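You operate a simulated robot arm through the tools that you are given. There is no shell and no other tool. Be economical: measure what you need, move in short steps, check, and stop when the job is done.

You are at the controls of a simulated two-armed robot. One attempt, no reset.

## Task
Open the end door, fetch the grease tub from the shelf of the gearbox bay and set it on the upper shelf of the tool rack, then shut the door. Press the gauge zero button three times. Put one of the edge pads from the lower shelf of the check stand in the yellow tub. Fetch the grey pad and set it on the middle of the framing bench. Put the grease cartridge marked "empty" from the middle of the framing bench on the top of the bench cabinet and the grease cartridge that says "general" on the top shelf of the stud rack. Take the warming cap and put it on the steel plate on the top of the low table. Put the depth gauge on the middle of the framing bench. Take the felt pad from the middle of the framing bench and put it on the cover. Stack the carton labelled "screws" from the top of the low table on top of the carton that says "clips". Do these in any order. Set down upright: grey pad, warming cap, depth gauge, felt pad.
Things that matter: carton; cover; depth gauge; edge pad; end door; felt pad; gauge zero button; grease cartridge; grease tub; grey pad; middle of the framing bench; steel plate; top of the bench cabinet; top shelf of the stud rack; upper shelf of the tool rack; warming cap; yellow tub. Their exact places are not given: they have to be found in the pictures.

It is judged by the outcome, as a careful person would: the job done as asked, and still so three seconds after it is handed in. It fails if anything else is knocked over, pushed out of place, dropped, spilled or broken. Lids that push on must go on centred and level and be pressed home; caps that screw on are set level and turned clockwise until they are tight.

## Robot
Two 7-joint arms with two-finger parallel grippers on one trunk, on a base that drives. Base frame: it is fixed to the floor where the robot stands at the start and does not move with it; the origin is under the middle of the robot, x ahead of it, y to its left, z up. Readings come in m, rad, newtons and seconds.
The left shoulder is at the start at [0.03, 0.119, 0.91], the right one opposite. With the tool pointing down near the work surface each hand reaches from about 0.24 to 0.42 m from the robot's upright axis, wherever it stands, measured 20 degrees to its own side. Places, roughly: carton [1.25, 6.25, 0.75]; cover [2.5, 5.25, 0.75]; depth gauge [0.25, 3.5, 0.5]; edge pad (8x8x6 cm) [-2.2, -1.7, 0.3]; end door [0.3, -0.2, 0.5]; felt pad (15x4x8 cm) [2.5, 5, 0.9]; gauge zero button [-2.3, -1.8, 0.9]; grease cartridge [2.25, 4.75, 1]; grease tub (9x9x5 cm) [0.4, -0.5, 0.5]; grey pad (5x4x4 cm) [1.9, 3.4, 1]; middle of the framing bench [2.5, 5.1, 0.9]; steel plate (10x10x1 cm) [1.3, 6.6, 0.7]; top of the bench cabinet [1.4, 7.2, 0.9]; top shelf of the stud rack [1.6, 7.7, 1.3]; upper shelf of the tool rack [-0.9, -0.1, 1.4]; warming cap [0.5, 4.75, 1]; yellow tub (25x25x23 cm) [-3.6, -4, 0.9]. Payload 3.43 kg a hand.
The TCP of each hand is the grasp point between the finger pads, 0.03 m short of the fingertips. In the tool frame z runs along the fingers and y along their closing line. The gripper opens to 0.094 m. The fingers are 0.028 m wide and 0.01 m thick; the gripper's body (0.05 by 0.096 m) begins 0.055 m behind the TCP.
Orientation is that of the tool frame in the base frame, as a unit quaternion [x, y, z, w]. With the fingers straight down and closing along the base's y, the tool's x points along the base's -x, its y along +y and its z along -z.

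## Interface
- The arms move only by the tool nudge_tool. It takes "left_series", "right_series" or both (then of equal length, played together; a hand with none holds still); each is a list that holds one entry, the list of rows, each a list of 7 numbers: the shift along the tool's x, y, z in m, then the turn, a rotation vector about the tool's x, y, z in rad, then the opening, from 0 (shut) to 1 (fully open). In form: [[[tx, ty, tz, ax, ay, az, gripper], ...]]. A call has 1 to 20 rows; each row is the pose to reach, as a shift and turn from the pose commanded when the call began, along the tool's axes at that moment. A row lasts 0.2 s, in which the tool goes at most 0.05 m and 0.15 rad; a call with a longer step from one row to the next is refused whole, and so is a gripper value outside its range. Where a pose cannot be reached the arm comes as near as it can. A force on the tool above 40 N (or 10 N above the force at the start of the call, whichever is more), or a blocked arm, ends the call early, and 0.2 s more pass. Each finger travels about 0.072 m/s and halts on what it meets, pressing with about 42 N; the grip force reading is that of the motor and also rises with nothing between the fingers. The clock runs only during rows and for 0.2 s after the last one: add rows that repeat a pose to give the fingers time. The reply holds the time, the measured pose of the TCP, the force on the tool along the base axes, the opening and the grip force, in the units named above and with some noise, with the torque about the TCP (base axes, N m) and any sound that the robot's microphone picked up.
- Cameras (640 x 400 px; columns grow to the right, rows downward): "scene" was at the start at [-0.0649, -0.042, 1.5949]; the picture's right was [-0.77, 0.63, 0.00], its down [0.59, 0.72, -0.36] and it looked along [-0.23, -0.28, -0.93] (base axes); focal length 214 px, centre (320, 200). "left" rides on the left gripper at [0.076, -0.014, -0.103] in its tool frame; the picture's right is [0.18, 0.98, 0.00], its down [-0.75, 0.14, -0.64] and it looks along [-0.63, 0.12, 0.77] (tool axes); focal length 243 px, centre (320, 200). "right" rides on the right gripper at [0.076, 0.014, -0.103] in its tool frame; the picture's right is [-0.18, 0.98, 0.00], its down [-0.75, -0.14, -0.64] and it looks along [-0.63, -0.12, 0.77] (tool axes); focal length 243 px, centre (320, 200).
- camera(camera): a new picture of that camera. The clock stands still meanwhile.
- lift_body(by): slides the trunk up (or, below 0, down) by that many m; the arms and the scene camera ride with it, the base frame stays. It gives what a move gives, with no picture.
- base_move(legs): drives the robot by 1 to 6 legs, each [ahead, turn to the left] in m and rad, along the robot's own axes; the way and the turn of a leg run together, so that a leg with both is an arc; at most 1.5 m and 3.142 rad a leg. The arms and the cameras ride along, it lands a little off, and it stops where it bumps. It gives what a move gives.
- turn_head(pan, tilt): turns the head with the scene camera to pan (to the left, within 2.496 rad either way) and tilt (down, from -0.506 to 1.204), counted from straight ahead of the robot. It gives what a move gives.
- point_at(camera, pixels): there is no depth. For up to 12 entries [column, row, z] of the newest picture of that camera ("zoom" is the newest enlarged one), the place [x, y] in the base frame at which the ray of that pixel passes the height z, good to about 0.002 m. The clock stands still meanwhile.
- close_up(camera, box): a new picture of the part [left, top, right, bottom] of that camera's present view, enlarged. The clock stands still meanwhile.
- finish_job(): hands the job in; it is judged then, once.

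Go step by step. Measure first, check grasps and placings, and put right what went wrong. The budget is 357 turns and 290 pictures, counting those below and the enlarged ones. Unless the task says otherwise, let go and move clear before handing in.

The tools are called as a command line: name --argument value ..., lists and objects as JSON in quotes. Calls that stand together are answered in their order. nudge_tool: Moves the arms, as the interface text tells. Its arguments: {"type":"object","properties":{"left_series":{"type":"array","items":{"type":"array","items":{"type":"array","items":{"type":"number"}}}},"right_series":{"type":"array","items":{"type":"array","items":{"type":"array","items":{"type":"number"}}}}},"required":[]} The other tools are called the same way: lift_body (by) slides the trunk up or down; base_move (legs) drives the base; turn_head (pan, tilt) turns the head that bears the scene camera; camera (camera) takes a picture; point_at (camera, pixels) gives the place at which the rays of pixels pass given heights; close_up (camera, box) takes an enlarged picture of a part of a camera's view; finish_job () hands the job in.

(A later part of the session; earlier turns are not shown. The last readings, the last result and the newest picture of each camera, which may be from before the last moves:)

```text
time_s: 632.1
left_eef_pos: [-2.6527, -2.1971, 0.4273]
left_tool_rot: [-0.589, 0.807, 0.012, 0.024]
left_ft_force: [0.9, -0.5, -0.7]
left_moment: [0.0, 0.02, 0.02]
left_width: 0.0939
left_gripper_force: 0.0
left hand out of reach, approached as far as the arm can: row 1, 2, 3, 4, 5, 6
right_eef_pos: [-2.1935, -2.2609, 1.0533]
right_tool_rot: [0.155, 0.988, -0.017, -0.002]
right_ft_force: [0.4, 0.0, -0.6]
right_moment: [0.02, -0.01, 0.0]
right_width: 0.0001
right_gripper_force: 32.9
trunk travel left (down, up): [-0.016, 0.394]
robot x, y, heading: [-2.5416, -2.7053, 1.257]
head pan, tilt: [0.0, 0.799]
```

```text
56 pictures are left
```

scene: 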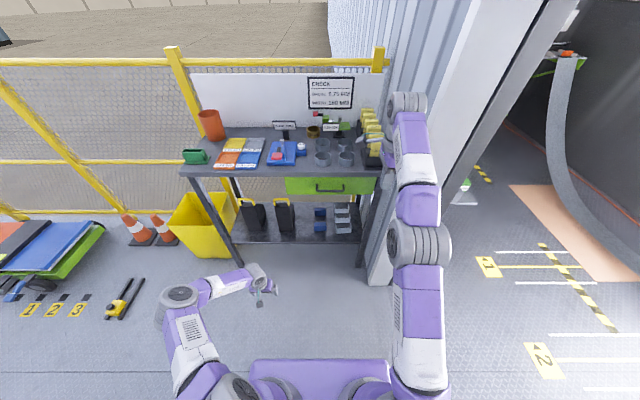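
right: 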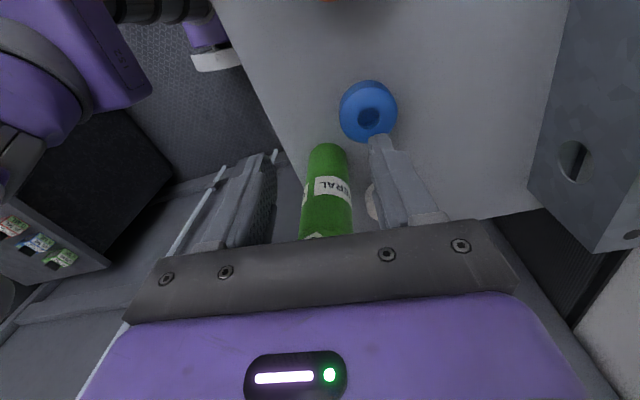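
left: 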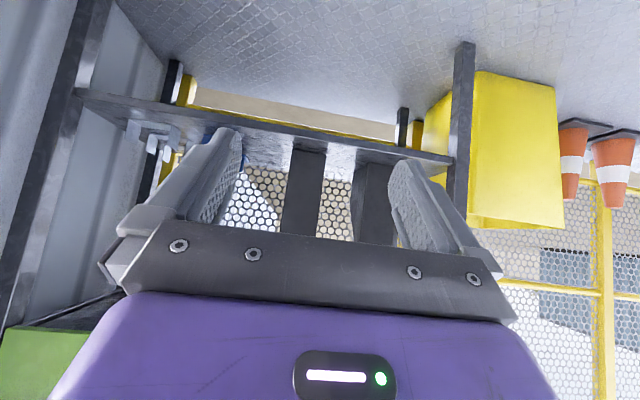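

camera --camera "left"

```text
55 pictures are left
```

left: 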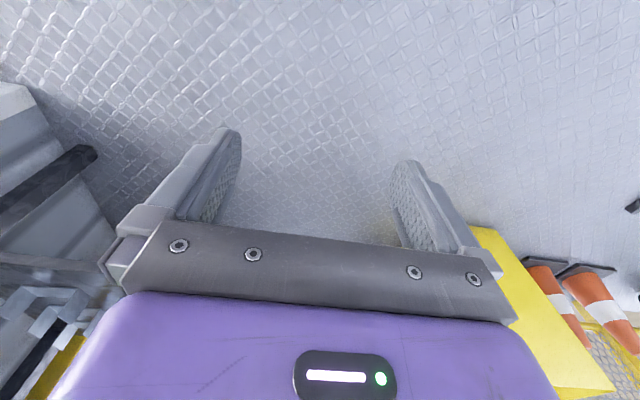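

Triangulating the shelf edge gives shelf z≈0.295, so the pad spans 0.295–0.355. I lower the trunk fully and probe for a stance where the hand gets lower.

lift_body --by -0.016

nudge_tool --left_series '[[[0.03, 0.0, 0.03, 0, 0, 0, 1], [0.06, 0.0, 0.06, 0, 0, 0, 1], [0.09, 0.0, 0.09, 0, 0, 0, 1], [0.12, 0.0, 0.12, 0, 0, 0, 1], [0.14, 0.0, 0.15, 0, 0, 0, 1]]]'

nudge_tool --left_series '[[[0.0, 0.04, 0.03, 0, 0, 0, 1], [0.0, 0.08, 0.06, 0, 0, 0, 1], [0.0, 0.1, 0.09, 0, 0, 0, 1]]]'

```text
time_s: 632.7
left_eef_pos: [-2.6525, -2.1973, 0.4106]
left_tool_rot: [-0.589, 0.808, 0.012, 0.024]
left_ft_force: [-0.4, 0.6, -0.3]
left_moment: [-0.01, -0.03, 0.01]
left_width: 0.094
left_gripper_force: 0.1
right_eef_pos: [-2.1931, -2.26, 1.0376]
right_tool_rot: [0.155, 0.988, -0.017, -0.002]
right_ft_force: [-0.2, 0.6, 0.4]
right_moment: [0.01, -0.02, -0.04]
right_width: 0.0002
right_gripper_force: 32.6
trunk travel left (down, up): [0.0, 0.41]
robot x, y, heading: [-2.5408, -2.7026, 1.257]
head pan, tilt: [0.0, 0.799]
```

```text
time_s: 633.9
left_eef_pos: [-2.7263, -2.3069, 0.3719]
left_tool_rot: [-0.589, 0.808, 0.013, 0.024]
left_ft_force: [-0.1, -0.2, 0.5]
left_moment: [-0.01, -0.01, 0.02]
left_width: 0.0941
left_gripper_force: 0.1
left hand out of reach, approached as far as the arm can: row 1, 2, 3, 4, 5
right_eef_pos: [-2.1938, -2.2599, 1.0392]
right_tool_rot: [0.154, 0.988, -0.016, -0.002]
right_ft_force: [-0.2, 0.6, 1.4]
right_moment: [0.01, -0.01, 0.01]
right_width: 0.0
right_gripper_force: 33.5
trunk travel left (down, up): [0.0, 0.41]
robot x, y, heading: [-2.5431, -2.7028, 1.26]
head pan, tilt: [0.0, 0.799]
```

```text
time_s: 634.7
left_eef_pos: [-2.8279, -2.2784, 0.343]
left_tool_rot: [-0.589, 0.807, 0.012, 0.024]
left_ft_force: [-0.1, 0.1, 0.6]
left_moment: [0.04, 0.03, -0.03]
left_width: 0.0938
left_gripper_force: 0.0
left hand out of reach, approached as far as the arm can: row 1, 2, 3
right_eef_pos: [-2.1927, -2.2617, 1.0372]
right_tool_rot: [0.155, 0.988, -0.016, -0.003]
right_ft_force: [-0.6, 0.0, 0.1]
right_moment: [-0.03, -0.01, 0.0]
right_width: 0.0002
right_gripper_force: 33.3
trunk travel left (down, up): [0.0, 0.41]
robot x, y, heading: [-2.5397, -2.7038, 1.258]
head pan, tilt: [0.0, 0.799]
```

Reaching out sideways gets lower (0.343 at 0.4 m to the left). So I'll stand with the pad at my left-front: retract the hand, drive 0.385 ahead, turn right 0.92.

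nudge_tool --left_series '[[[0.025, -0.03, -0.03, 0, 0, 0, 1], [0.05, -0.06, -0.06, 0, 0, 0, 1], [0.075, -0.09, -0.08, 0, 0, 0, 1], [0.1, -0.12, -0.09, 0, 0, 0, 1], [0.115, -0.135, -0.1, 0, 0, 0, 1]]]'

base_move --legs '[[0.38, 0], [0, -0.92]]'

turn_head --pan 0.9 --tilt 1.0

camera --camera "scene"

camera --camera "left"

```text
time_s: 635.9
left_eef_pos: [-2.7375, -2.4366, 0.4381]
left_tool_rot: [-0.589, 0.807, 0.013, 0.024]
left_ft_force: [-0.7, 1.1, -0.4]
left_moment: [0.02, -0.02, 0.03]
left_width: 0.0937
left_gripper_force: 0.1
right_eef_pos: [-2.1938, -2.2596, 1.0384]
right_tool_rot: [0.155, 0.988, -0.016, -0.003]
right_ft_force: [-0.6, -0.5, 0.2]
right_moment: [-0.01, 0.01, 0.01]
right_width: 0.0001
right_gripper_force: 32.9
trunk travel left (down, up): [0.0, 0.41]
robot x, y, heading: [-2.5423, -2.7031, 1.255]
head pan, tilt: [0.0, 0.799]
```

```text
time_s: 637.9
left_eef_pos: [-2.6449, -2.1585, 0.4373]
left_tool_rot: [-0.588, 0.808, 0.013, 0.024]
left_ft_force: [0.6, -0.7, -0.8]
left_moment: [0.01, 0.0, -0.01]
left_width: 0.0939
left_gripper_force: 0.0
right_eef_pos: [-2.1023, -1.9914, 1.0384]
right_tool_rot: [0.158, 0.987, -0.033, -0.006]
right_ft_force: [0.4, -0.5, -0.4]
right_moment: [0.02, 0.02, 0.03]
right_width: 0.0001
right_gripper_force: 33.4
trunk travel left (down, up): [0.0, 0.41]
robot x, y, heading: [-2.4484, -2.4259, 1.246]
head pan, tilt: [0.0, 0.799]
stopped in leg 1: the force on the tool passed its limit at 77 N (the readings are from after the stop); the commanded pose is now the measured one
```

```text
time_s: 639.0
left_eef_pos: [-2.6447, -2.1577, 0.438]
left_tool_rot: [-0.587, 0.809, 0.013, 0.024]
left_ft_force: [0.1, -0.2, 0.4]
left_moment: [-0.01, 0.02, 0.03]
left_width: 0.0941
left_gripper_force: 0.2
right_eef_pos: [-2.1021, -1.9913, 1.0374]
right_tool_rot: [0.157, 0.987, -0.032, -0.007]
right_ft_force: [0.1, -0.2, -0.3]
right_moment: [0.03, 0.0, 0.01]
right_width: 0.0
right_gripper_force: 32.8
trunk travel left (down, up): [0.0, 0.41]
robot x, y, heading: [-2.4483, -2.4249, 1.254]
head pan, tilt: [0.901, 1.0]
```

```text
54 pictures are left
```

scene: 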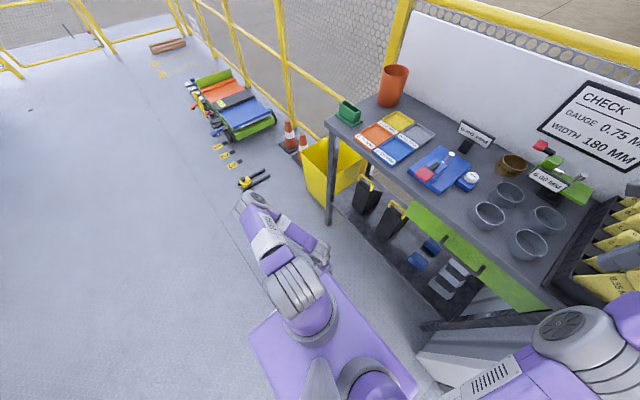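

```text
53 pictures are left
```

left: 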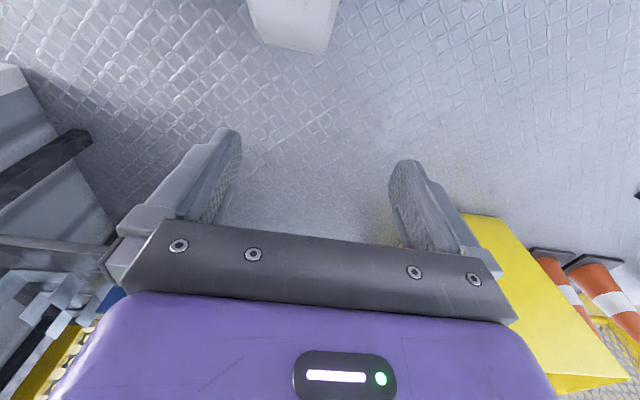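

The right hand bumped something near the table's right end. I zoom to check, then back off.

close_up --camera "scene" --box '[480, 140, 640, 320]'

camera --camera "right"

```text
2.22 times, centred on (560, 230) of scene
```

zoom: 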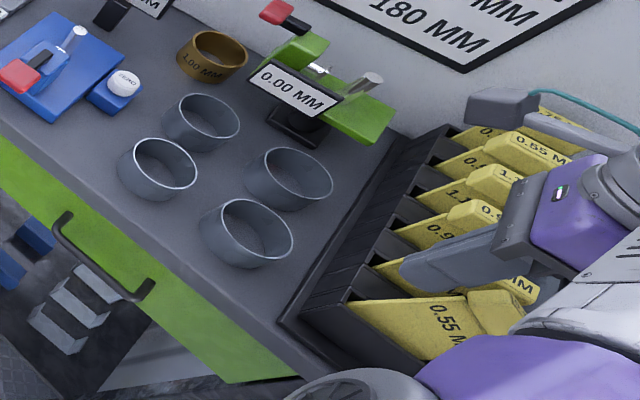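

```text
51 pictures are left
```

right: 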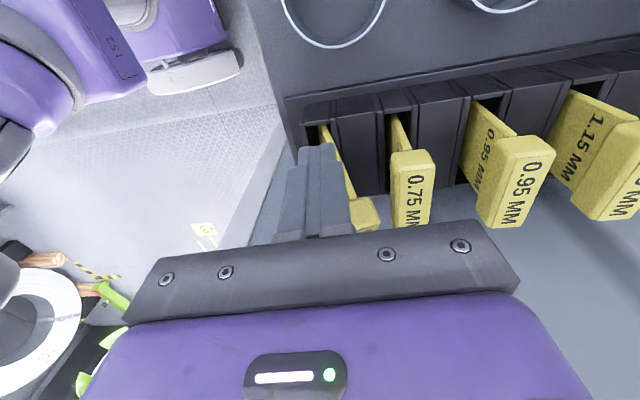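

The fingers press the first yellow plate. I back off and look at it again.

base_move --legs '[[-0.12, 0]]'

camera --camera "right"

turn_head --pan -0.1 --tilt 0.8

close_up --camera "scene" --box '[280, 80, 480, 230]'

```text
time_s: 640.3
left_eef_pos: [-2.6823, -2.2717, 0.438]
left_tool_rot: [-0.586, 0.81, 0.013, 0.023]
left_ft_force: [0.4, 0.3, 0.5]
left_moment: [0.02, 0.01, 0.02]
left_width: 0.094
left_gripper_force: 0.1
right_eef_pos: [-2.1397, -2.1041, 1.0374]
right_tool_rot: [0.159, 0.987, -0.032, -0.007]
right_ft_force: [0.0, 0.5, -0.1]
right_moment: [-0.02, 0.0, 0.0]
right_width: 0.0
right_gripper_force: 33.3
trunk travel left (down, up): [0.0, 0.41]
robot x, y, heading: [-2.4869, -2.5432, 1.248]
head pan, tilt: [0.901, 1.0]
```

```text
50 pictures are left
```

right: 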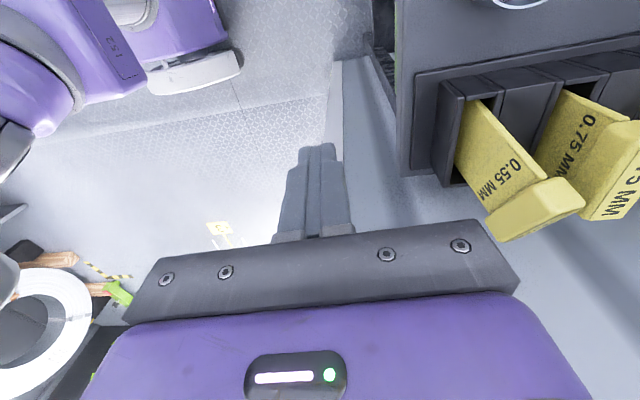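

```text
time_s: 641.6
left_eef_pos: [-2.684, -2.2722, 0.4376]
left_tool_rot: [-0.587, 0.809, 0.014, 0.024]
left_ft_force: [-0.3, 0.3, 0.4]
left_moment: [0.02, 0.03, 0.0]
left_width: 0.0938
left_gripper_force: 0.1
right_eef_pos: [-2.1389, -2.1039, 1.0378]
right_tool_rot: [0.16, 0.987, -0.033, -0.006]
right_ft_force: [0.0, -1.0, -0.4]
right_moment: [0.04, -0.02, 0.03]
right_width: 0.0
right_gripper_force: 32.9
trunk travel left (down, up): [0.0, 0.41]
robot x, y, heading: [-2.4897, -2.5401, 1.249]
head pan, tilt: [-0.099, 0.799]
```

```text
2.67 times, centred on (380, 155) of scene
```

zoom: 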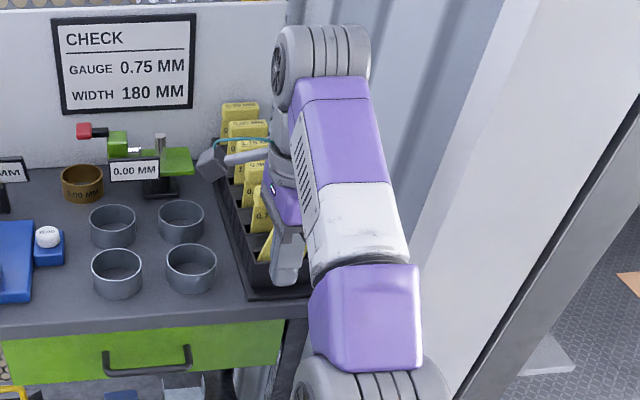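

The plate seems still seated in its slot. I raise the right hand 0.25 before moving on.

nudge_tool --right_series '[[[0, -0.02, -0.04, 0, 0, 0, 0], [0, -0.04, -0.08, 0, 0, 0, 0], [0, -0.06, -0.12, 0, 0, 0, 0], [0, -0.08, -0.16, 0, 0, 0, 0], [0, -0.1, -0.2, 0, 0, 0, 0], [0, -0.12, -0.24, 0, 0, 0, 0]]]'

close_up --camera "scene" --box '[320, 100, 420, 220]'

```text
time_s: 643.0
left_eef_pos: [-2.682, -2.2733, 0.4398]
left_tool_rot: [-0.587, 0.809, 0.016, 0.026]
left_ft_force: [0.2, -1.7, 1.1]
left_moment: [0.09, 0.03, -0.04]
left_width: 0.094
left_gripper_force: 0.0
right_eef_pos: [-2.1314, -2.2516, 1.1267]
right_tool_rot: [0.184, 0.983, -0.021, -0.004]
right_ft_force: [0.3, -3.0, 1.4]
right_moment: [0.29, 0.05, -0.02]
right_width: 0.0
right_gripper_force: 33.3
right hand out of reach, approached as far as the arm can: row 1, 2, 3, 4, 5, 6
trunk travel left (down, up): [0.0, 0.41]
robot x, y, heading: [-2.4893, -2.5384, 1.251]
head pan, tilt: [-0.099, 0.799]
```

```text
3.33 times, centred on (370, 160) of scene
```

zoom: 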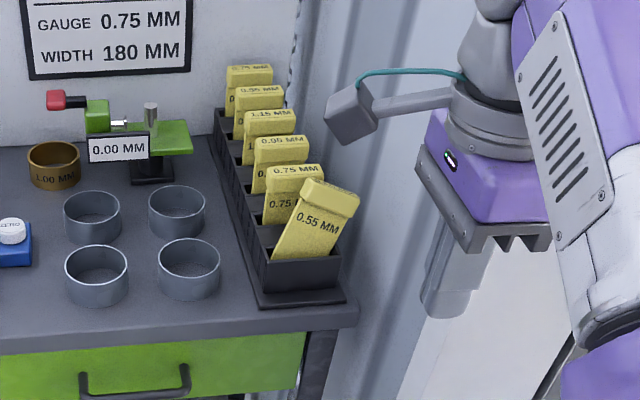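

The 0.55 plate now leans in its slot; I must set it upright again. I measure its head.

point_at --camera "zoom" --pixels '[[332, 192, 1.0], [332, 192, 0.97], [356, 205, 1.0], [300, 185, 1.0], [290, 170, 1.0], [280, 145, 1.0], [305, 280, 0.92]]'

camera --camera "right"

```text
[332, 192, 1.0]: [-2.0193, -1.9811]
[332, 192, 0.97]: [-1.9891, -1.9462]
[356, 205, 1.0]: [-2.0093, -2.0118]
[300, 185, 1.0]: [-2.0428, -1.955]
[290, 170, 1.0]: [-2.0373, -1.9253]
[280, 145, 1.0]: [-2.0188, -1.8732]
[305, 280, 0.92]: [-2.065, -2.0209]
```

```text
47 pictures are left
```

right: 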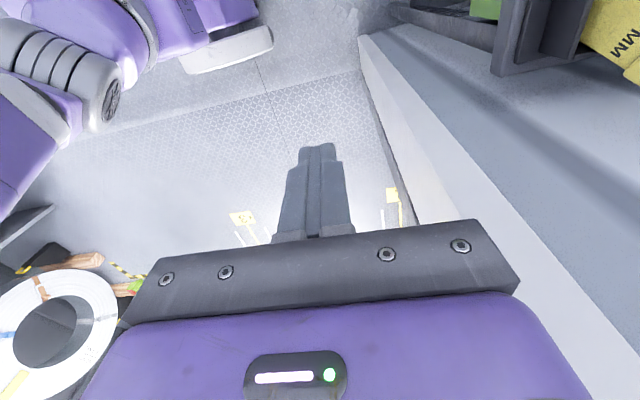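

I'll straighten it by closing vertical fingers on both sides of its head. First raise the trunk and turn the right tool 90°.

lift_body --by 0.3

nudge_tool --right_series '[[[0, 0, 0, 0, 0, -0.14, 0.5], [0, 0, 0, 0, 0, -0.28, 1], [0, 0, 0, 0, 0, -0.42, 1], [0, 0, 0, 0, 0, -0.56, 1], [0, 0, 0, 0, 0, -0.7, 1], [0, 0, 0, 0, 0, -0.84, 1], [0, 0, 0, 0, 0, -0.98, 1], [0, 0, 0, 0, 0, -1.12, 1], [0, 0, 0, 0, 0, -1.26, 1], [0, 0, 0, 0, 0, -1.4, 1], [0, 0, 0, 0, 0, -1.54, 1]]]'

camera --camera "right"

```text
time_s: 646.0
left_eef_pos: [-2.6816, -2.2726, 0.7379]
left_tool_rot: [-0.586, 0.81, 0.013, 0.024]
left_ft_force: [-0.4, 0.5, -0.7]
left_moment: [0.01, 0.02, -0.02]
left_width: 0.0941
left_gripper_force: 0.2
right_eef_pos: [-2.1328, -2.2435, 1.4252]
right_tool_rot: [0.184, 0.983, -0.024, -0.003]
right_ft_force: [-0.3, -0.5, 0.5]
right_moment: [0.01, 0.01, 0.03]
right_width: 0.0
right_gripper_force: 33.4
trunk travel left (down, up): [-0.3, 0.11]
robot x, y, heading: [-2.4901, -2.5401, 1.247]
head pan, tilt: [-0.099, 0.799]
```

```text
time_s: 648.4
left_eef_pos: [-2.6823, -2.271, 0.7377]
left_tool_rot: [-0.587, 0.809, 0.013, 0.024]
left_ft_force: [-0.2, 0.5, -0.4]
left_moment: [0.0, 0.01, 0.01]
left_width: 0.094
left_gripper_force: 0.0
right_eef_pos: [-2.1329, -2.2428, 1.4253]
right_tool_rot: [-0.554, 0.832, -0.015, -0.019]
right_ft_force: [0.7, 0.1, 0.1]
right_moment: [-0.01, -0.02, -0.01]
right_width: 0.0942
right_gripper_force: 0.0
trunk travel left (down, up): [-0.3, 0.11]
robot x, y, heading: [-2.489, -2.5406, 1.252]
head pan, tilt: [-0.099, 0.799]
```

```text
46 pictures are left
```

right: 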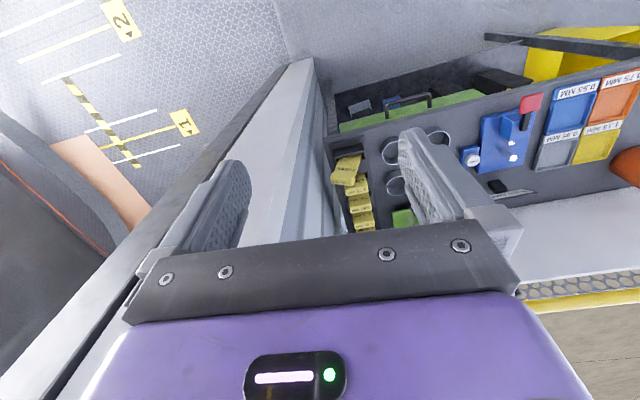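

point_at --camera "right" --pixels '[[357, 186, 1.0], [357, 186, 1.03], [361, 203, 1.0], [361, 203, 1.03], [348, 163, 1.0], [346, 178, 1.0]]'

```text
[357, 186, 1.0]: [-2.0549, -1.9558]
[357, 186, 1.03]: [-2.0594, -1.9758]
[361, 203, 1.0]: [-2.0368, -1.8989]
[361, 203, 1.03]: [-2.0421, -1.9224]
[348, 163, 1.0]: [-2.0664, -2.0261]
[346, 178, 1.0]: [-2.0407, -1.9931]
```

Upright head position should be about (-2.075,-2.008), top z≈1.02. I move over the leaning head and check from above.

nudge_tool --right_series '[[[-0.045, 0.003, 0, 0, 0, 0, 1], [-0.09, 0.006, 0, 0, 0, 0, 1], [-0.135, 0.009, 0, 0, 0, 0, 1], [-0.18, 0.012, 0, 0, 0, 0, 1], [-0.22, 0.014, 0.01, 0, 0, 0, 1], [-0.243, 0.015, 0.05, 0, 0, 0, 1], [-0.243, 0.015, 0.095, 0, 0, 0, 1], [-0.243, 0.015, 0.14, 0, 0, 0, 1], [-0.243, 0.015, 0.185, 0, 0, 0, 1], [-0.243, 0.015, 0.23, 0, 0, 0, 1], [-0.243, 0.015, 0.27, 0, 0, 0, 1], [-0.243, 0.015, 0.305, 0, 0, 0, 1]]]'

camera --camera "right"

```text
time_s: 651.0
left_eef_pos: [-2.6832, -2.2713, 0.7384]
left_tool_rot: [-0.587, 0.809, 0.013, 0.023]
left_ft_force: [1.0, 0.0, -0.1]
left_moment: [0.01, 0.01, 0.0]
left_width: 0.0942
left_gripper_force: 0.0
right_eef_pos: [-2.0554, -2.0298, 1.109]
right_tool_rot: [-0.551, 0.834, -0.016, -0.019]
right_ft_force: [1.0, -0.6, 0.4]
right_moment: [-0.02, 0.0, 0.0]
right_width: 0.0944
right_gripper_force: 0.1
right hand out of reach, approached as far as the arm can: row 1, 2, 3, 4, 5, 6, 7, 8, 9, 10, 11
trunk travel left (down, up): [-0.3, 0.11]
robot x, y, heading: [-2.4903, -2.5381, 1.251]
head pan, tilt: [-0.099, 0.799]
```

```text
45 pictures are left
```

right: 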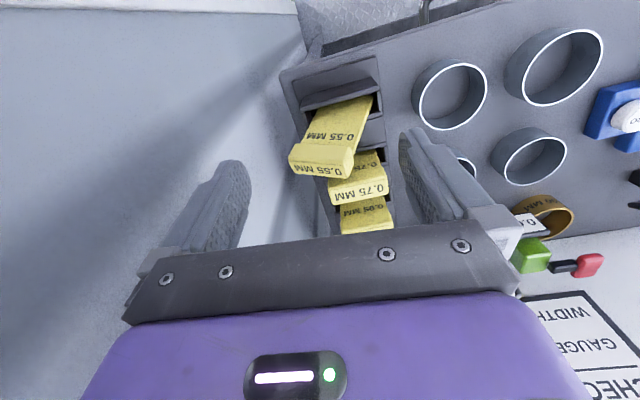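

point_at --camera "right" --pixels '[[322, 160, 1.015], [290, 155, 1.015], [352, 162, 1.015], [358, 190, 1.02], [340, 110, 0.96]]'

```text
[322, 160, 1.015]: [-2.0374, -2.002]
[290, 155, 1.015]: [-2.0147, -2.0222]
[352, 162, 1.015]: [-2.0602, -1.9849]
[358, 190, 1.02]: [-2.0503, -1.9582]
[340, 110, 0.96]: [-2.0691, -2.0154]
```

base_move --legs '[[0.03, 0]]'

nudge_tool --right_series '[[[0, 0, 0.03, 0, 0, 0, 1], [0, 0, 0.06, 0, 0, 0, 1], [0, 0, 0.085, 0, 0, 0, 1], [0, 0, 0.1, 0, 0, 0, 1]]]'

camera --camera "right"

```text
time_s: 651.8
left_eef_pos: [-2.6749, -2.2442, 0.7374]
left_tool_rot: [-0.587, 0.809, 0.013, 0.023]
left_ft_force: [0.1, 0.6, 0.0]
left_moment: [0.0, 0.01, 0.0]
left_width: 0.0938
left_gripper_force: 0.0
right_eef_pos: [-2.0453, -2.0003, 1.1088]
right_tool_rot: [-0.552, 0.833, -0.017, -0.019]
right_ft_force: [0.0, -0.5, -0.7]
right_moment: [0.0, -0.02, 0.0]
right_width: 0.0938
right_gripper_force: 0.2
trunk travel left (down, up): [-0.3, 0.11]
robot x, y, heading: [-2.484, -2.5151, 1.252]
head pan, tilt: [-0.099, 0.799]
```

```text
time_s: 652.8
left_eef_pos: [-2.6732, -2.2439, 0.7379]
left_tool_rot: [-0.586, 0.81, 0.012, 0.024]
left_ft_force: [-0.6, -0.6, -0.5]
left_moment: [-0.02, 0.02, -0.01]
left_width: 0.0941
left_gripper_force: 0.1
right_eef_pos: [-2.0469, -2.0047, 1.0089]
right_tool_rot: [-0.552, 0.834, -0.014, -0.019]
right_ft_force: [0.2, 0.8, 0.1]
right_moment: [0.03, 0.01, -0.03]
right_width: 0.0941
right_gripper_force: 0.1
trunk travel left (down, up): [-0.3, 0.11]
robot x, y, heading: [-2.4774, -2.5098, 1.251]
head pan, tilt: [-0.099, 0.799]
```

```text
44 pictures are left
```

right: 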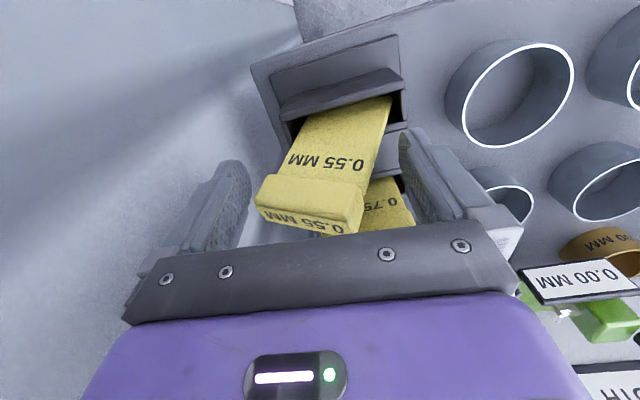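

The head is between the fingers. I close and, holding it, bring it 2.5 cm left to upright.

nudge_tool --right_series '[[[0, 0, 0, 0, 0, 0, 0.6], [0, 0, 0, 0, 0, 0, 0], [0, 0, 0, 0, 0, 0, 0], [0, 0.01, 0, 0, 0, 0, 0], [0, 0.02, 0, 0, 0, 0, 0], [0, 0.026, 0, 0, 0, 0, 0]]]'

camera --camera "right"

```text
time_s: 654.2
left_eef_pos: [-2.6738, -2.2447, 0.7376]
left_tool_rot: [-0.586, 0.81, 0.012, 0.025]
left_ft_force: [-1.0, 0.3, -0.2]
left_moment: [0.03, 0.01, 0.04]
left_width: 0.0939
left_gripper_force: 0.1
right_eef_pos: [-2.0662, -1.9976, 1.017]
right_tool_rot: [-0.552, 0.833, -0.016, -0.011]
right_ft_force: [-2.2, -9.3, 11.0]
right_moment: [-0.43, -0.08, 0.51]
right_width: 0.0614
right_gripper_force: 42.0
trunk travel left (down, up): [-0.3, 0.11]
robot x, y, heading: [-2.4809, -2.5144, 1.25]
head pan, tilt: [-0.099, 0.799]
stopped in row 6 (right hand): the force on the tool passed its limit at 41 N (the readings are from after the stop); the commanded pose is now the measured one
```

```text
43 pictures are left
```

right: 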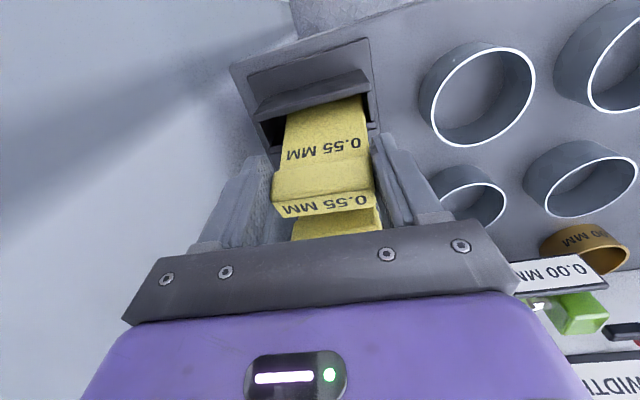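

It is straight now. I release and check it.

nudge_tool --right_series '[[[0, 0, 0, 0, 0, 0, 0.8], [0, 0, 0, 0, 0, 0, 1], [0, 0, 0, 0, 0, 0, 1], [0, 0, -0.04, 0, 0, 0, 1], [0, 0, -0.08, 0, 0, 0, 1]]]'

camera --camera "right"

```text
time_s: 655.4
left_eef_pos: [-2.6729, -2.2432, 0.7369]
left_tool_rot: [-0.587, 0.809, 0.012, 0.023]
left_ft_force: [0.9, -0.1, -0.4]
left_moment: [-0.01, -0.02, 0.02]
left_width: 0.0942
left_gripper_force: 0.1
right_eef_pos: [-2.0618, -1.9921, 1.0938]
right_tool_rot: [-0.551, 0.835, -0.016, -0.012]
right_ft_force: [0.0, -0.4, 0.7]
right_moment: [-0.01, 0.01, 0.01]
right_width: 0.0943
right_gripper_force: 0.0
trunk travel left (down, up): [-0.3, 0.11]
robot x, y, heading: [-2.4782, -2.5123, 1.249]
head pan, tilt: [-0.099, 0.799]
```

```text
42 pictures are left
```

right: 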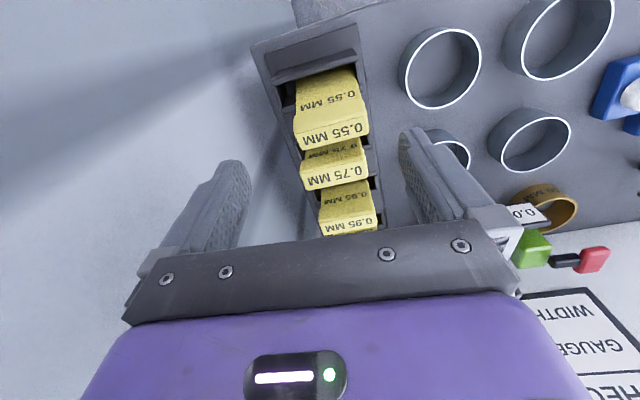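

The plate is upright in line again. I stow the right hand back and up, then set up for the edge pad.

nudge_tool --right_series '[[[0, 0, -0.045, 0, 0, 0, 0.5], [0, 0, -0.09, 0, 0, 0, 0], [0.03, -0.01, -0.12, 0, 0, 0, 0], [0.07, -0.02, -0.14, 0, 0, 0, 0], [0.11, -0.03, -0.16, 0, 0, 0, 0], [0.15, -0.04, -0.18, 0, 0, 0, 0], [0.19, -0.05, -0.2, 0, 0, 0, 0], [0.23, -0.06, -0.22, 0, 0, 0, 0], [0.27, -0.08, -0.24, 0, 0, 0, 0], [0.31, -0.1, -0.26, 0, 0, 0, 0]]]'

lift_body --by -0.3

base_move --legs '[[0.14, 0], [0, -0.9]]'

turn_head --pan 0.9 --tilt 0.95

camera --camera "scene"

```text
time_s: 657.6
left_eef_pos: [-2.6725, -2.2452, 0.7382]
left_tool_rot: [-0.587, 0.809, 0.013, 0.025]
left_ft_force: [0.2, 0.1, 0.5]
left_moment: [0.0, 0.0, 0.0]
left_width: 0.0943
left_gripper_force: 0.1
right_eef_pos: [-2.0933, -2.3126, 1.3656]
right_tool_rot: [-0.552, 0.834, -0.015, -0.012]
right_ft_force: [-0.7, 0.1, 0.0]
right_moment: [0.0, -0.03, 0.02]
right_width: 0.0
right_gripper_force: 33.1
right hand out of reach, approached as far as the arm can: row 1, 2
trunk travel left (down, up): [-0.3, 0.11]
robot x, y, heading: [-2.4784, -2.5149, 1.252]
head pan, tilt: [-0.099, 0.799]
```

```text
time_s: 660.6
left_eef_pos: [-2.6735, -2.244, 0.4384]
left_tool_rot: [-0.587, 0.809, 0.012, 0.023]
left_ft_force: [-0.2, -0.3, -0.2]
left_moment: [0.02, -0.02, 0.0]
left_width: 0.094
left_gripper_force: 0.0
right_eef_pos: [-2.0934, -2.3116, 1.0669]
right_tool_rot: [-0.551, 0.834, -0.015, -0.012]
right_ft_force: [-0.1, -0.5, 0.0]
right_moment: [0.02, 0.0, -0.06]
right_width: 0.0
right_gripper_force: 32.9
trunk travel left (down, up): [0.0, 0.41]
robot x, y, heading: [-2.4788, -2.5116, 1.245]
head pan, tilt: [-0.099, 0.799]
```

```text
time_s: 664.2
left_eef_pos: [-2.3461, -2.063, 0.4361]
left_tool_rot: [-0.176, 0.984, 0.0, 0.028]
left_ft_force: [0.8, -0.3, 0.0]
left_moment: [0.03, -0.01, -0.02]
left_width: 0.0941
left_gripper_force: 0.0
right_eef_pos: [-2.0387, -2.5576, 1.0665]
right_tool_rot: [-0.132, 0.991, -0.009, -0.016]
right_ft_force: [1.2, -0.4, 0.2]
right_moment: [0.0, 0.02, 0.0]
right_width: 0.0
right_gripper_force: 32.9
trunk travel left (down, up): [0.0, 0.41]
robot x, y, heading: [-2.4372, -2.3787, 0.344]
head pan, tilt: [-0.099, 0.799]
```

```text
time_s: 665.5
left_eef_pos: [-2.3451, -2.0646, 0.4373]
left_tool_rot: [-0.176, 0.984, -0.001, 0.027]
left_ft_force: [-0.8, 0.3, -0.5]
left_moment: [-0.02, 0.0, 0.01]
left_width: 0.0939
left_gripper_force: 0.1
right_eef_pos: [-2.0391, -2.558, 1.0664]
right_tool_rot: [-0.133, 0.991, -0.009, -0.018]
right_ft_force: [0.5, -0.4, 0.2]
right_moment: [0.01, -0.01, -0.01]
right_width: 0.0
right_gripper_force: 33.3
trunk travel left (down, up): [0.0, 0.41]
robot x, y, heading: [-2.4326, -2.3834, 0.344]
head pan, tilt: [0.901, 0.949]
```

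```text
41 pictures are left
```

scene: 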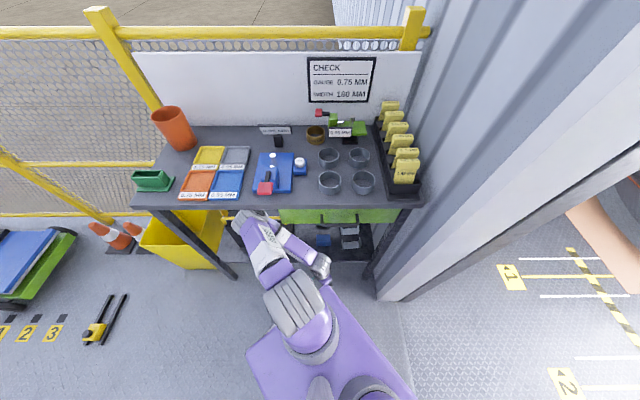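

All plates upright. Now I turn the left tool −0.9 about its axis so the fingers close along the table, and look.

nudge_tool --left_series '[[[0, 0, 0, 0, 0, -0.14, 1], [0, 0, 0, 0, 0, -0.28, 1], [0, 0, 0, 0, 0, -0.42, 1], [0, 0, 0, 0, 0, -0.56, 1], [0, 0, 0, 0, 0, -0.7, 1], [0, 0, 0, 0, 0, -0.84, 1], [0, 0, 0, 0, 0, -0.9, 1]]]'

camera --camera "left"

```text
time_s: 667.1
left_eef_pos: [-2.346, -2.0624, 0.4375]
left_tool_rot: [-0.587, 0.809, -0.011, 0.026]
left_ft_force: [0.2, 0.6, 0.3]
left_moment: [0.0, -0.01, -0.03]
left_width: 0.094
left_gripper_force: 0.2
right_eef_pos: [-2.0378, -2.5597, 1.0659]
right_tool_rot: [-0.132, 0.991, -0.008, -0.017]
right_ft_force: [-0.4, 0.8, 0.3]
right_moment: [0.0, 0.0, -0.01]
right_width: 0.0
right_gripper_force: 33.0
trunk travel left (down, up): [0.0, 0.41]
robot x, y, heading: [-2.4338, -2.3785, 0.347]
head pan, tilt: [0.901, 0.949]
```

```text
40 pictures are left
```

left: 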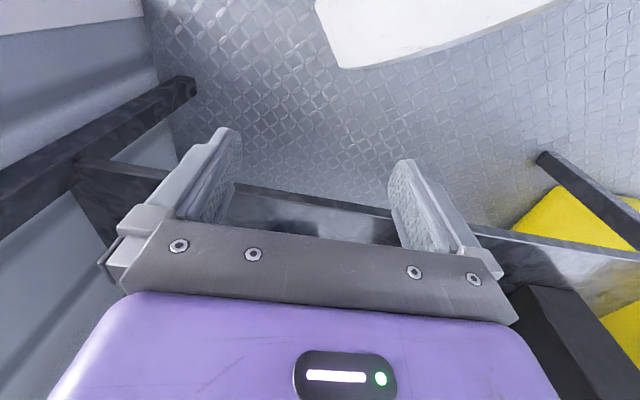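

The shelf front edge crosses at row ~205. I advance 0.15 along the table direction, above the pad height.

nudge_tool --left_series '[[[-0.04, 0.0, 0, 0, 0, 0, 1], [-0.08, 0.0, 0, 0, 0, 0, 1], [-0.12, 0, 0, 0, 0, 0, 1], [-0.16, 0, 0, 0, 0, 0, 1]]]'

camera --camera "left"

```text
time_s: 668.3
left_eef_pos: [-2.3141, -1.9549, 0.4029]
left_tool_rot: [-0.611, 0.789, -0.07, -0.014]
left_ft_force: [0.6, -0.5, 1.3]
left_moment: [0.02, 0.02, -0.03]
left_width: 0.0937
left_gripper_force: 0.1
right_eef_pos: [-2.0452, -2.5474, 1.0715]
right_tool_rot: [-0.133, 0.991, -0.016, -0.015]
right_ft_force: [-0.9, 0.7, 0.3]
right_moment: [0.01, -0.07, 0.01]
right_width: 0.0001
right_gripper_force: 33.1
trunk travel left (down, up): [0.0, 0.41]
robot x, y, heading: [-2.4381, -2.3798, 0.362]
head pan, tilt: [0.901, 0.949]
stopped in row 4 (left hand): the arm was blocked; the commanded pose is now the measured one
```

```text
39 pictures are left
```

left: 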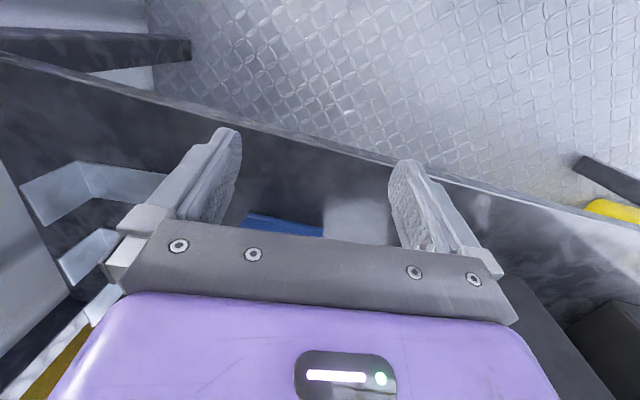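

The arm is blocked, probably by the table front. I look.

close_up --camera "scene" --box '[200, 150, 420, 330]'

```text
2.22 times, centred on (310, 240) of scene
```

zoom: 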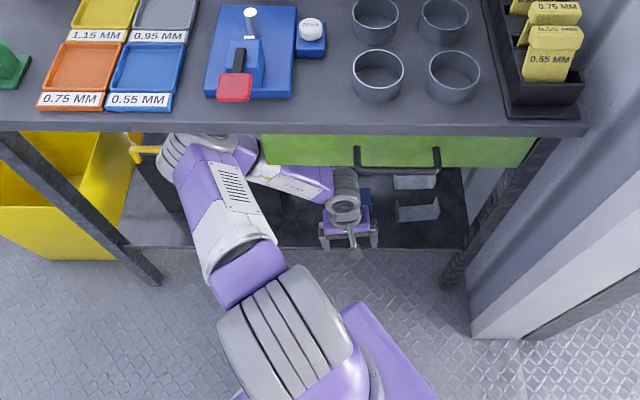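

The elbow folds outward under the table onto the black box's handle: I stand too close. I retract the hand and test a longer, straighter reach in free space.

nudge_tool --left_series '[[[0.04, 0, -0.01, 0, 0, 0, 1], [0.08, 0, -0.02, 0, 0, 0, 1], [0.12, 0, -0.03, 0, 0, 0, 1], [0.16, 0, -0.03, 0, 0, 0, 1]]]'

base_move --legs '[[0, 0.92], [-0.3, 0], [0, -0.85]]'

camera --camera "scene"

```text
time_s: 669.3
left_eef_pos: [-2.3487, -2.1085, 0.4478]
left_tool_rot: [-0.605, 0.793, -0.065, -0.011]
left_ft_force: [-0.6, -0.1, 0.0]
left_moment: [0.03, 0.01, -0.01]
left_width: 0.094
left_gripper_force: 0.1
right_eef_pos: [-2.0391, -2.5508, 1.0685]
right_tool_rot: [-0.133, 0.991, -0.013, -0.016]
right_ft_force: [-0.3, 0.0, -0.1]
right_moment: [-0.06, -0.01, -0.02]
right_width: 0.0
right_gripper_force: 33.1
trunk travel left (down, up): [0.0, 0.41]
robot x, y, heading: [-2.4334, -2.379, 0.361]
head pan, tilt: [0.901, 0.949]
```

```text
time_s: 675.9
left_eef_pos: [-2.4561, -2.3981, 0.4532]
left_tool_rot: [-0.624, 0.779, -0.061, -0.005]
left_ft_force: [-1.2, 0.1, 0.6]
left_moment: [0.0, -0.02, -0.02]
left_width: 0.0939
left_gripper_force: 0.2
right_eef_pos: [-2.1246, -2.832, 1.0652]
right_tool_rot: [-0.156, 0.988, -0.009, -0.017]
right_ft_force: [-1.2, 0.0, 0.0]
right_moment: [0.01, 0.03, -0.02]
right_width: 0.0001
right_gripper_force: 32.6
trunk travel left (down, up): [0.0, 0.41]
robot x, y, heading: [-2.5317, -2.6709, 0.413]
head pan, tilt: [0.901, 0.949]
```

```text
37 pictures are left
```

scene: 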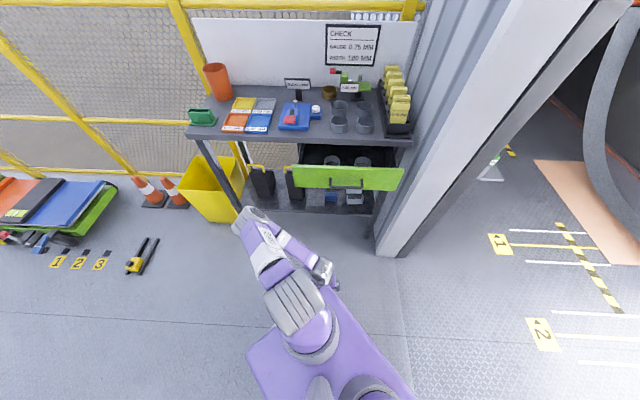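

Retracting pulled the drawer open by its handle; I must push it shut. I measure its front.

point_at --camera "scene" --pixels '[[308, 180, 0.8], [308, 180, 0.75], [398, 182, 0.8], [345, 183, 0.8], [250, 140, 0.9], [400, 143, 0.9]]'

close_up --camera "scene" --box '[270, 130, 430, 230]'

```text
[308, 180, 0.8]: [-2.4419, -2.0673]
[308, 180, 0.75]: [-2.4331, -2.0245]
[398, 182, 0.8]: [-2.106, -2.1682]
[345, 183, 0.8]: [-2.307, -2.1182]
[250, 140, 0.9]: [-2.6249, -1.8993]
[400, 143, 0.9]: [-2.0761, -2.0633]
```

```text
4.00 times, centred on (350, 180) of scene
```

zoom: 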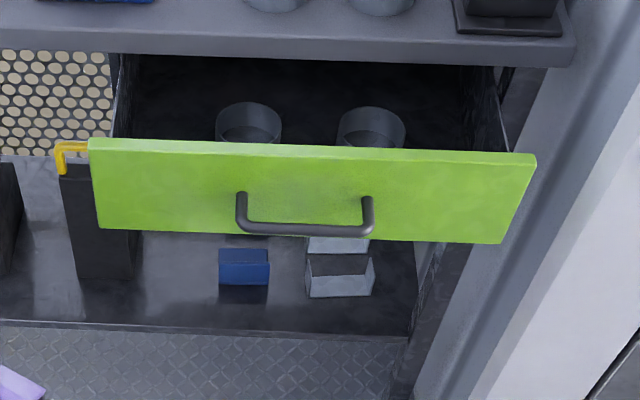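

I turn to face the table, raise the trunk, bring the left hand in front of the drawer's left part.

base_move --legs '[[0, 0.84]]'

lift_body --by 0.36

nudge_tool --left_series '[[[0.008, -0.045, 0, 0, 0, 0, 0.5], [0.014, -0.09, 0, 0, 0, 0, 0], [0.02, -0.135, 0, 0, 0, 0, 0], [0.028, -0.18, 0, 0, 0, 0, 0], [0.034, -0.22, 0, 0, 0, 0, 0], [0.039, -0.25, 0, 0, 0, 0, 0]]]'

turn_head --pan 0.0 --tilt 1.0

camera --camera "scene"

```text
time_s: 678.5
left_eef_pos: [-2.6872, -2.4336, 0.4544]
left_tool_rot: [0.888, -0.456, 0.058, -0.019]
left_ft_force: [-0.4, -0.1, 0.4]
left_moment: [-0.01, 0.0, 0.0]
left_width: 0.0941
left_gripper_force: 0.0
right_eef_pos: [-2.1403, -2.4755, 1.0667]
right_tool_rot: [-0.547, 0.837, -0.015, -0.013]
right_ft_force: [0.6, 0.1, 0.0]
right_moment: [0.01, -0.01, -0.01]
right_width: 0.0
right_gripper_force: 32.5
trunk travel left (down, up): [0.0, 0.41]
robot x, y, heading: [-2.5302, -2.6721, 1.249]
head pan, tilt: [0.901, 0.949]
```

```text
time_s: 682.0
left_eef_pos: [-2.6868, -2.4328, 0.8141]
left_tool_rot: [0.888, -0.456, 0.057, -0.019]
left_ft_force: [0.0, -0.5, -0.2]
left_moment: [0.02, 0.0, -0.05]
left_width: 0.094
left_gripper_force: 0.1
right_eef_pos: [-2.1399, -2.4756, 1.427]
right_tool_rot: [-0.548, 0.837, -0.015, -0.012]
right_ft_force: [-0.5, -0.7, -0.4]
right_moment: [0.02, -0.01, 0.0]
right_width: 0.0
right_gripper_force: 33.4
trunk travel left (down, up): [-0.36, 0.05]
robot x, y, heading: [-2.5292, -2.6713, 1.247]
head pan, tilt: [0.901, 0.949]
```

```text
time_s: 683.4
left_eef_pos: [-2.5206, -2.322, 0.8584]
left_tool_rot: [0.888, -0.456, 0.057, -0.02]
left_ft_force: [-0.2, 0.0, -0.1]
left_moment: [0.0, -0.04, -0.02]
left_width: 0.0
left_gripper_force: 33.3
left hand out of reach, approached as far as the arm can: row 4, 5, 6
right_eef_pos: [-2.141, -2.4748, 1.4261]
right_tool_rot: [-0.547, 0.837, -0.015, -0.012]
right_ft_force: [1.2, -0.1, 0.2]
right_moment: [0.0, 0.03, -0.01]
right_width: 0.0
right_gripper_force: 33.1
trunk travel left (down, up): [-0.36, 0.05]
robot x, y, heading: [-2.5328, -2.6742, 1.248]
head pan, tilt: [0.901, 0.949]
```

```text
time_s: 684.6
left_eef_pos: [-2.5224, -2.3221, 0.8585]
left_tool_rot: [0.888, -0.457, 0.057, -0.019]
left_ft_force: [0.7, 0.1, -0.1]
left_moment: [0.02, -0.01, 0.01]
left_width: 0.0001
left_gripper_force: 33.3
right_eef_pos: [-2.1408, -2.4753, 1.4263]
right_tool_rot: [-0.547, 0.837, -0.015, -0.012]
right_ft_force: [0.5, -0.9, -0.6]
right_moment: [0.02, -0.03, 0.02]
right_width: 0.0002
right_gripper_force: 33.1
trunk travel left (down, up): [-0.36, 0.05]
robot x, y, heading: [-2.5329, -2.6711, 1.252]
head pan, tilt: [0.0, 1.0]
```

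```text
35 pictures are left
```

scene: 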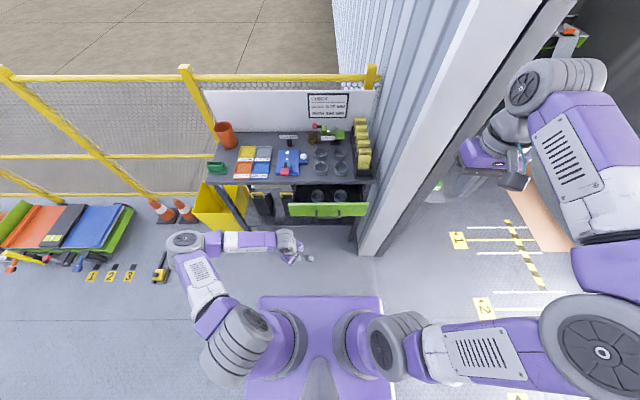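

lift_body --by -0.05

base_move --legs '[[0, -0.1], [0.2, 0]]'

close_up --camera "scene" --box '[220, 130, 400, 260]'

```text
time_s: 685.5
left_eef_pos: [-2.5224, -2.3212, 0.809]
left_tool_rot: [0.888, -0.456, 0.057, -0.02]
left_ft_force: [-0.4, -0.1, -0.6]
left_moment: [0.0, -0.01, 0.0]
left_width: 0.0002
left_gripper_force: 33.7
right_eef_pos: [-2.1412, -2.4746, 1.3764]
right_tool_rot: [-0.546, 0.837, -0.015, -0.012]
right_ft_force: [-1.0, -0.6, -0.1]
right_moment: [0.0, -0.01, -0.02]
right_width: 0.0
right_gripper_force: 32.8
trunk travel left (down, up): [-0.31, 0.1]
robot x, y, heading: [-2.5309, -2.6717, 1.244]
head pan, tilt: [0.0, 1.0]
```

```text
time_s: 687.6
left_eef_pos: [-2.4055, -2.141, 0.8092]
left_tool_rot: [0.864, -0.501, 0.059, -0.017]
left_ft_force: [-0.3, 0.8, 0.2]
left_moment: [0.01, 0.0, 0.0]
left_width: 0.0
left_gripper_force: 33.2
right_eef_pos: [-2.0405, -2.3316, 1.3753]
right_tool_rot: [-0.504, 0.864, -0.014, -0.013]
right_ft_force: [0.0, -0.7, -1.0]
right_moment: [0.01, -0.03, -0.01]
right_width: 0.0
right_gripper_force: 33.2
trunk travel left (down, up): [-0.31, 0.1]
robot x, y, heading: [-2.448, -2.4877, 1.147]
head pan, tilt: [0.0, 1.0]
```

```text
3.08 times, centred on (310, 195) of scene
```

zoom: 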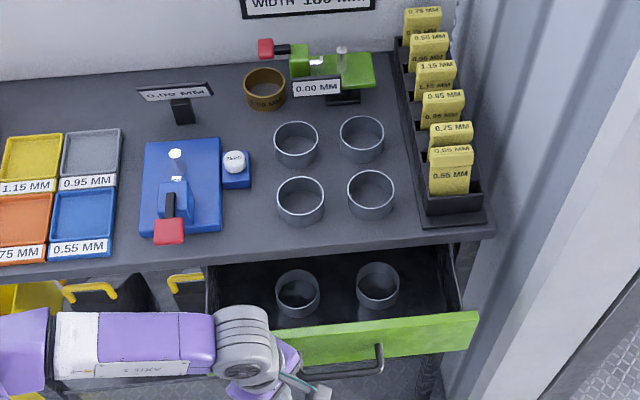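

The fist is at the drawer's left part. I drive ahead to push it shut.

base_move --legs '[[0.16, 0]]'

close_up --camera "scene" --box '[220, 130, 400, 260]'

```text
time_s: 688.8
left_eef_pos: [-2.3736, -2.0583, 0.8125]
left_tool_rot: [0.865, -0.499, 0.057, -0.018]
left_ft_force: [-8.9, 5.2, 41.7]
left_moment: [1.39, 0.1, 0.05]
left_width: 0.0
left_gripper_force: 32.9
right_eef_pos: [-2.0065, -2.2509, 1.3769]
right_tool_rot: [-0.504, 0.864, -0.015, -0.012]
right_ft_force: [-0.4, 1.3, -0.7]
right_moment: [-0.07, 0.02, -0.02]
right_width: 0.0
right_gripper_force: 32.9
trunk travel left (down, up): [-0.31, 0.1]
robot x, y, heading: [-2.4161, -2.4102, 1.147]
head pan, tilt: [0.0, 1.0]
stopped in leg 1: the force on the tool passed its limit at 44 N (the readings are from after the stop); the commanded pose is now the measured one
```

```text
3.08 times, centred on (310, 195) of scene
```

zoom: 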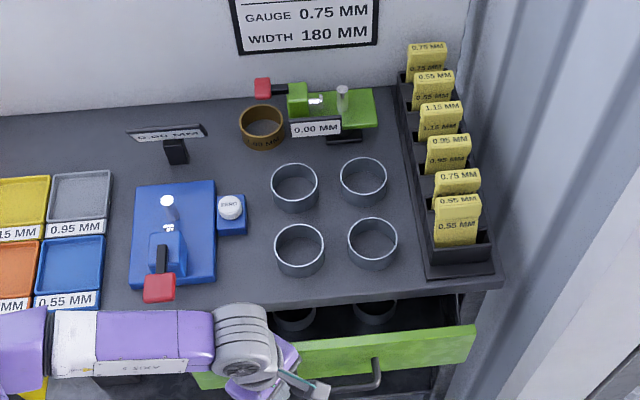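

The fingertips rode onto the drawer's top edge. I back off, lower 8 cm and push again.

base_move --legs '[[-0.1, 0]]'

lift_body --by -0.08

base_move --legs '[[0.24, 0]]'

close_up --camera "scene" --box '[220, 130, 400, 260]'

```text
time_s: 689.9
left_eef_pos: [-2.4136, -2.1555, 0.8121]
left_tool_rot: [0.864, -0.5, 0.057, -0.017]
left_ft_force: [9.7, -2.9, 30.4]
left_moment: [1.29, 0.51, -0.36]
left_width: 0.0
left_gripper_force: 32.9
right_eef_pos: [-2.0475, -2.3501, 1.3763]
right_tool_rot: [-0.503, 0.864, -0.012, -0.011]
right_ft_force: [-0.2, -0.5, -0.3]
right_moment: [0.03, -0.04, 0.02]
right_width: 0.0
right_gripper_force: 32.7
trunk travel left (down, up): [-0.31, 0.1]
robot x, y, heading: [-2.4551, -2.501, 1.152]
head pan, tilt: [0.0, 1.0]
```

```text
time_s: 690.3
left_eef_pos: [-2.4101, -2.1496, 0.8105]
left_tool_rot: [0.864, -0.499, 0.059, -0.025]
left_ft_force: [-4.4, 2.3, 17.4]
left_moment: [0.46, -0.3, 0.15]
left_width: 0.0
left_gripper_force: 33.1
right_eef_pos: [-2.0472, -2.3472, 1.3732]
right_tool_rot: [-0.503, 0.864, -0.013, -0.011]
right_ft_force: [-0.5, -0.2, -0.3]
right_moment: [0.03, 0.02, 0.02]
right_width: 0.0
right_gripper_force: 33.3
trunk travel left (down, up): [-0.306, 0.104]
robot x, y, heading: [-2.456, -2.5024, 1.148]
head pan, tilt: [0.0, 1.0]
stopped: the force on the tool passed its limit at 59 N (the readings are from after the stop); the commanded pose is now the measured one
```

```text
time_s: 691.6
left_eef_pos: [-2.3654, -2.0322, 0.8119]
left_tool_rot: [0.866, -0.496, 0.053, -0.024]
left_ft_force: [-3.4, 4.0, 24.5]
left_moment: [0.69, 0.02, -0.11]
left_width: 0.0001
left_gripper_force: 33.2
right_eef_pos: [-1.9957, -2.2285, 1.3735]
right_tool_rot: [-0.505, 0.863, -0.014, -0.011]
right_ft_force: [0.3, 0.5, -0.4]
right_moment: [-0.05, 0.02, 0.02]
right_width: 0.0001
right_gripper_force: 33.2
trunk travel left (down, up): [-0.306, 0.104]
robot x, y, heading: [-2.4045, -2.3945, 1.155]
head pan, tilt: [0.0, 1.0]
stopped in leg 1: the force on the tool passed its limit at 45 N (the readings are from after the stop); the commanded pose is now the measured one
```

```text
3.08 times, centred on (310, 195) of scene
```

zoom: 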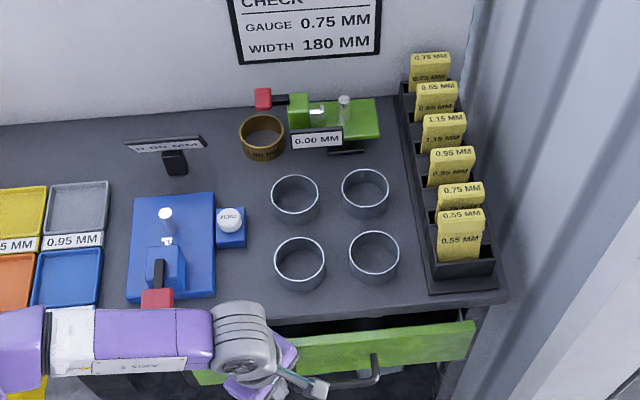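

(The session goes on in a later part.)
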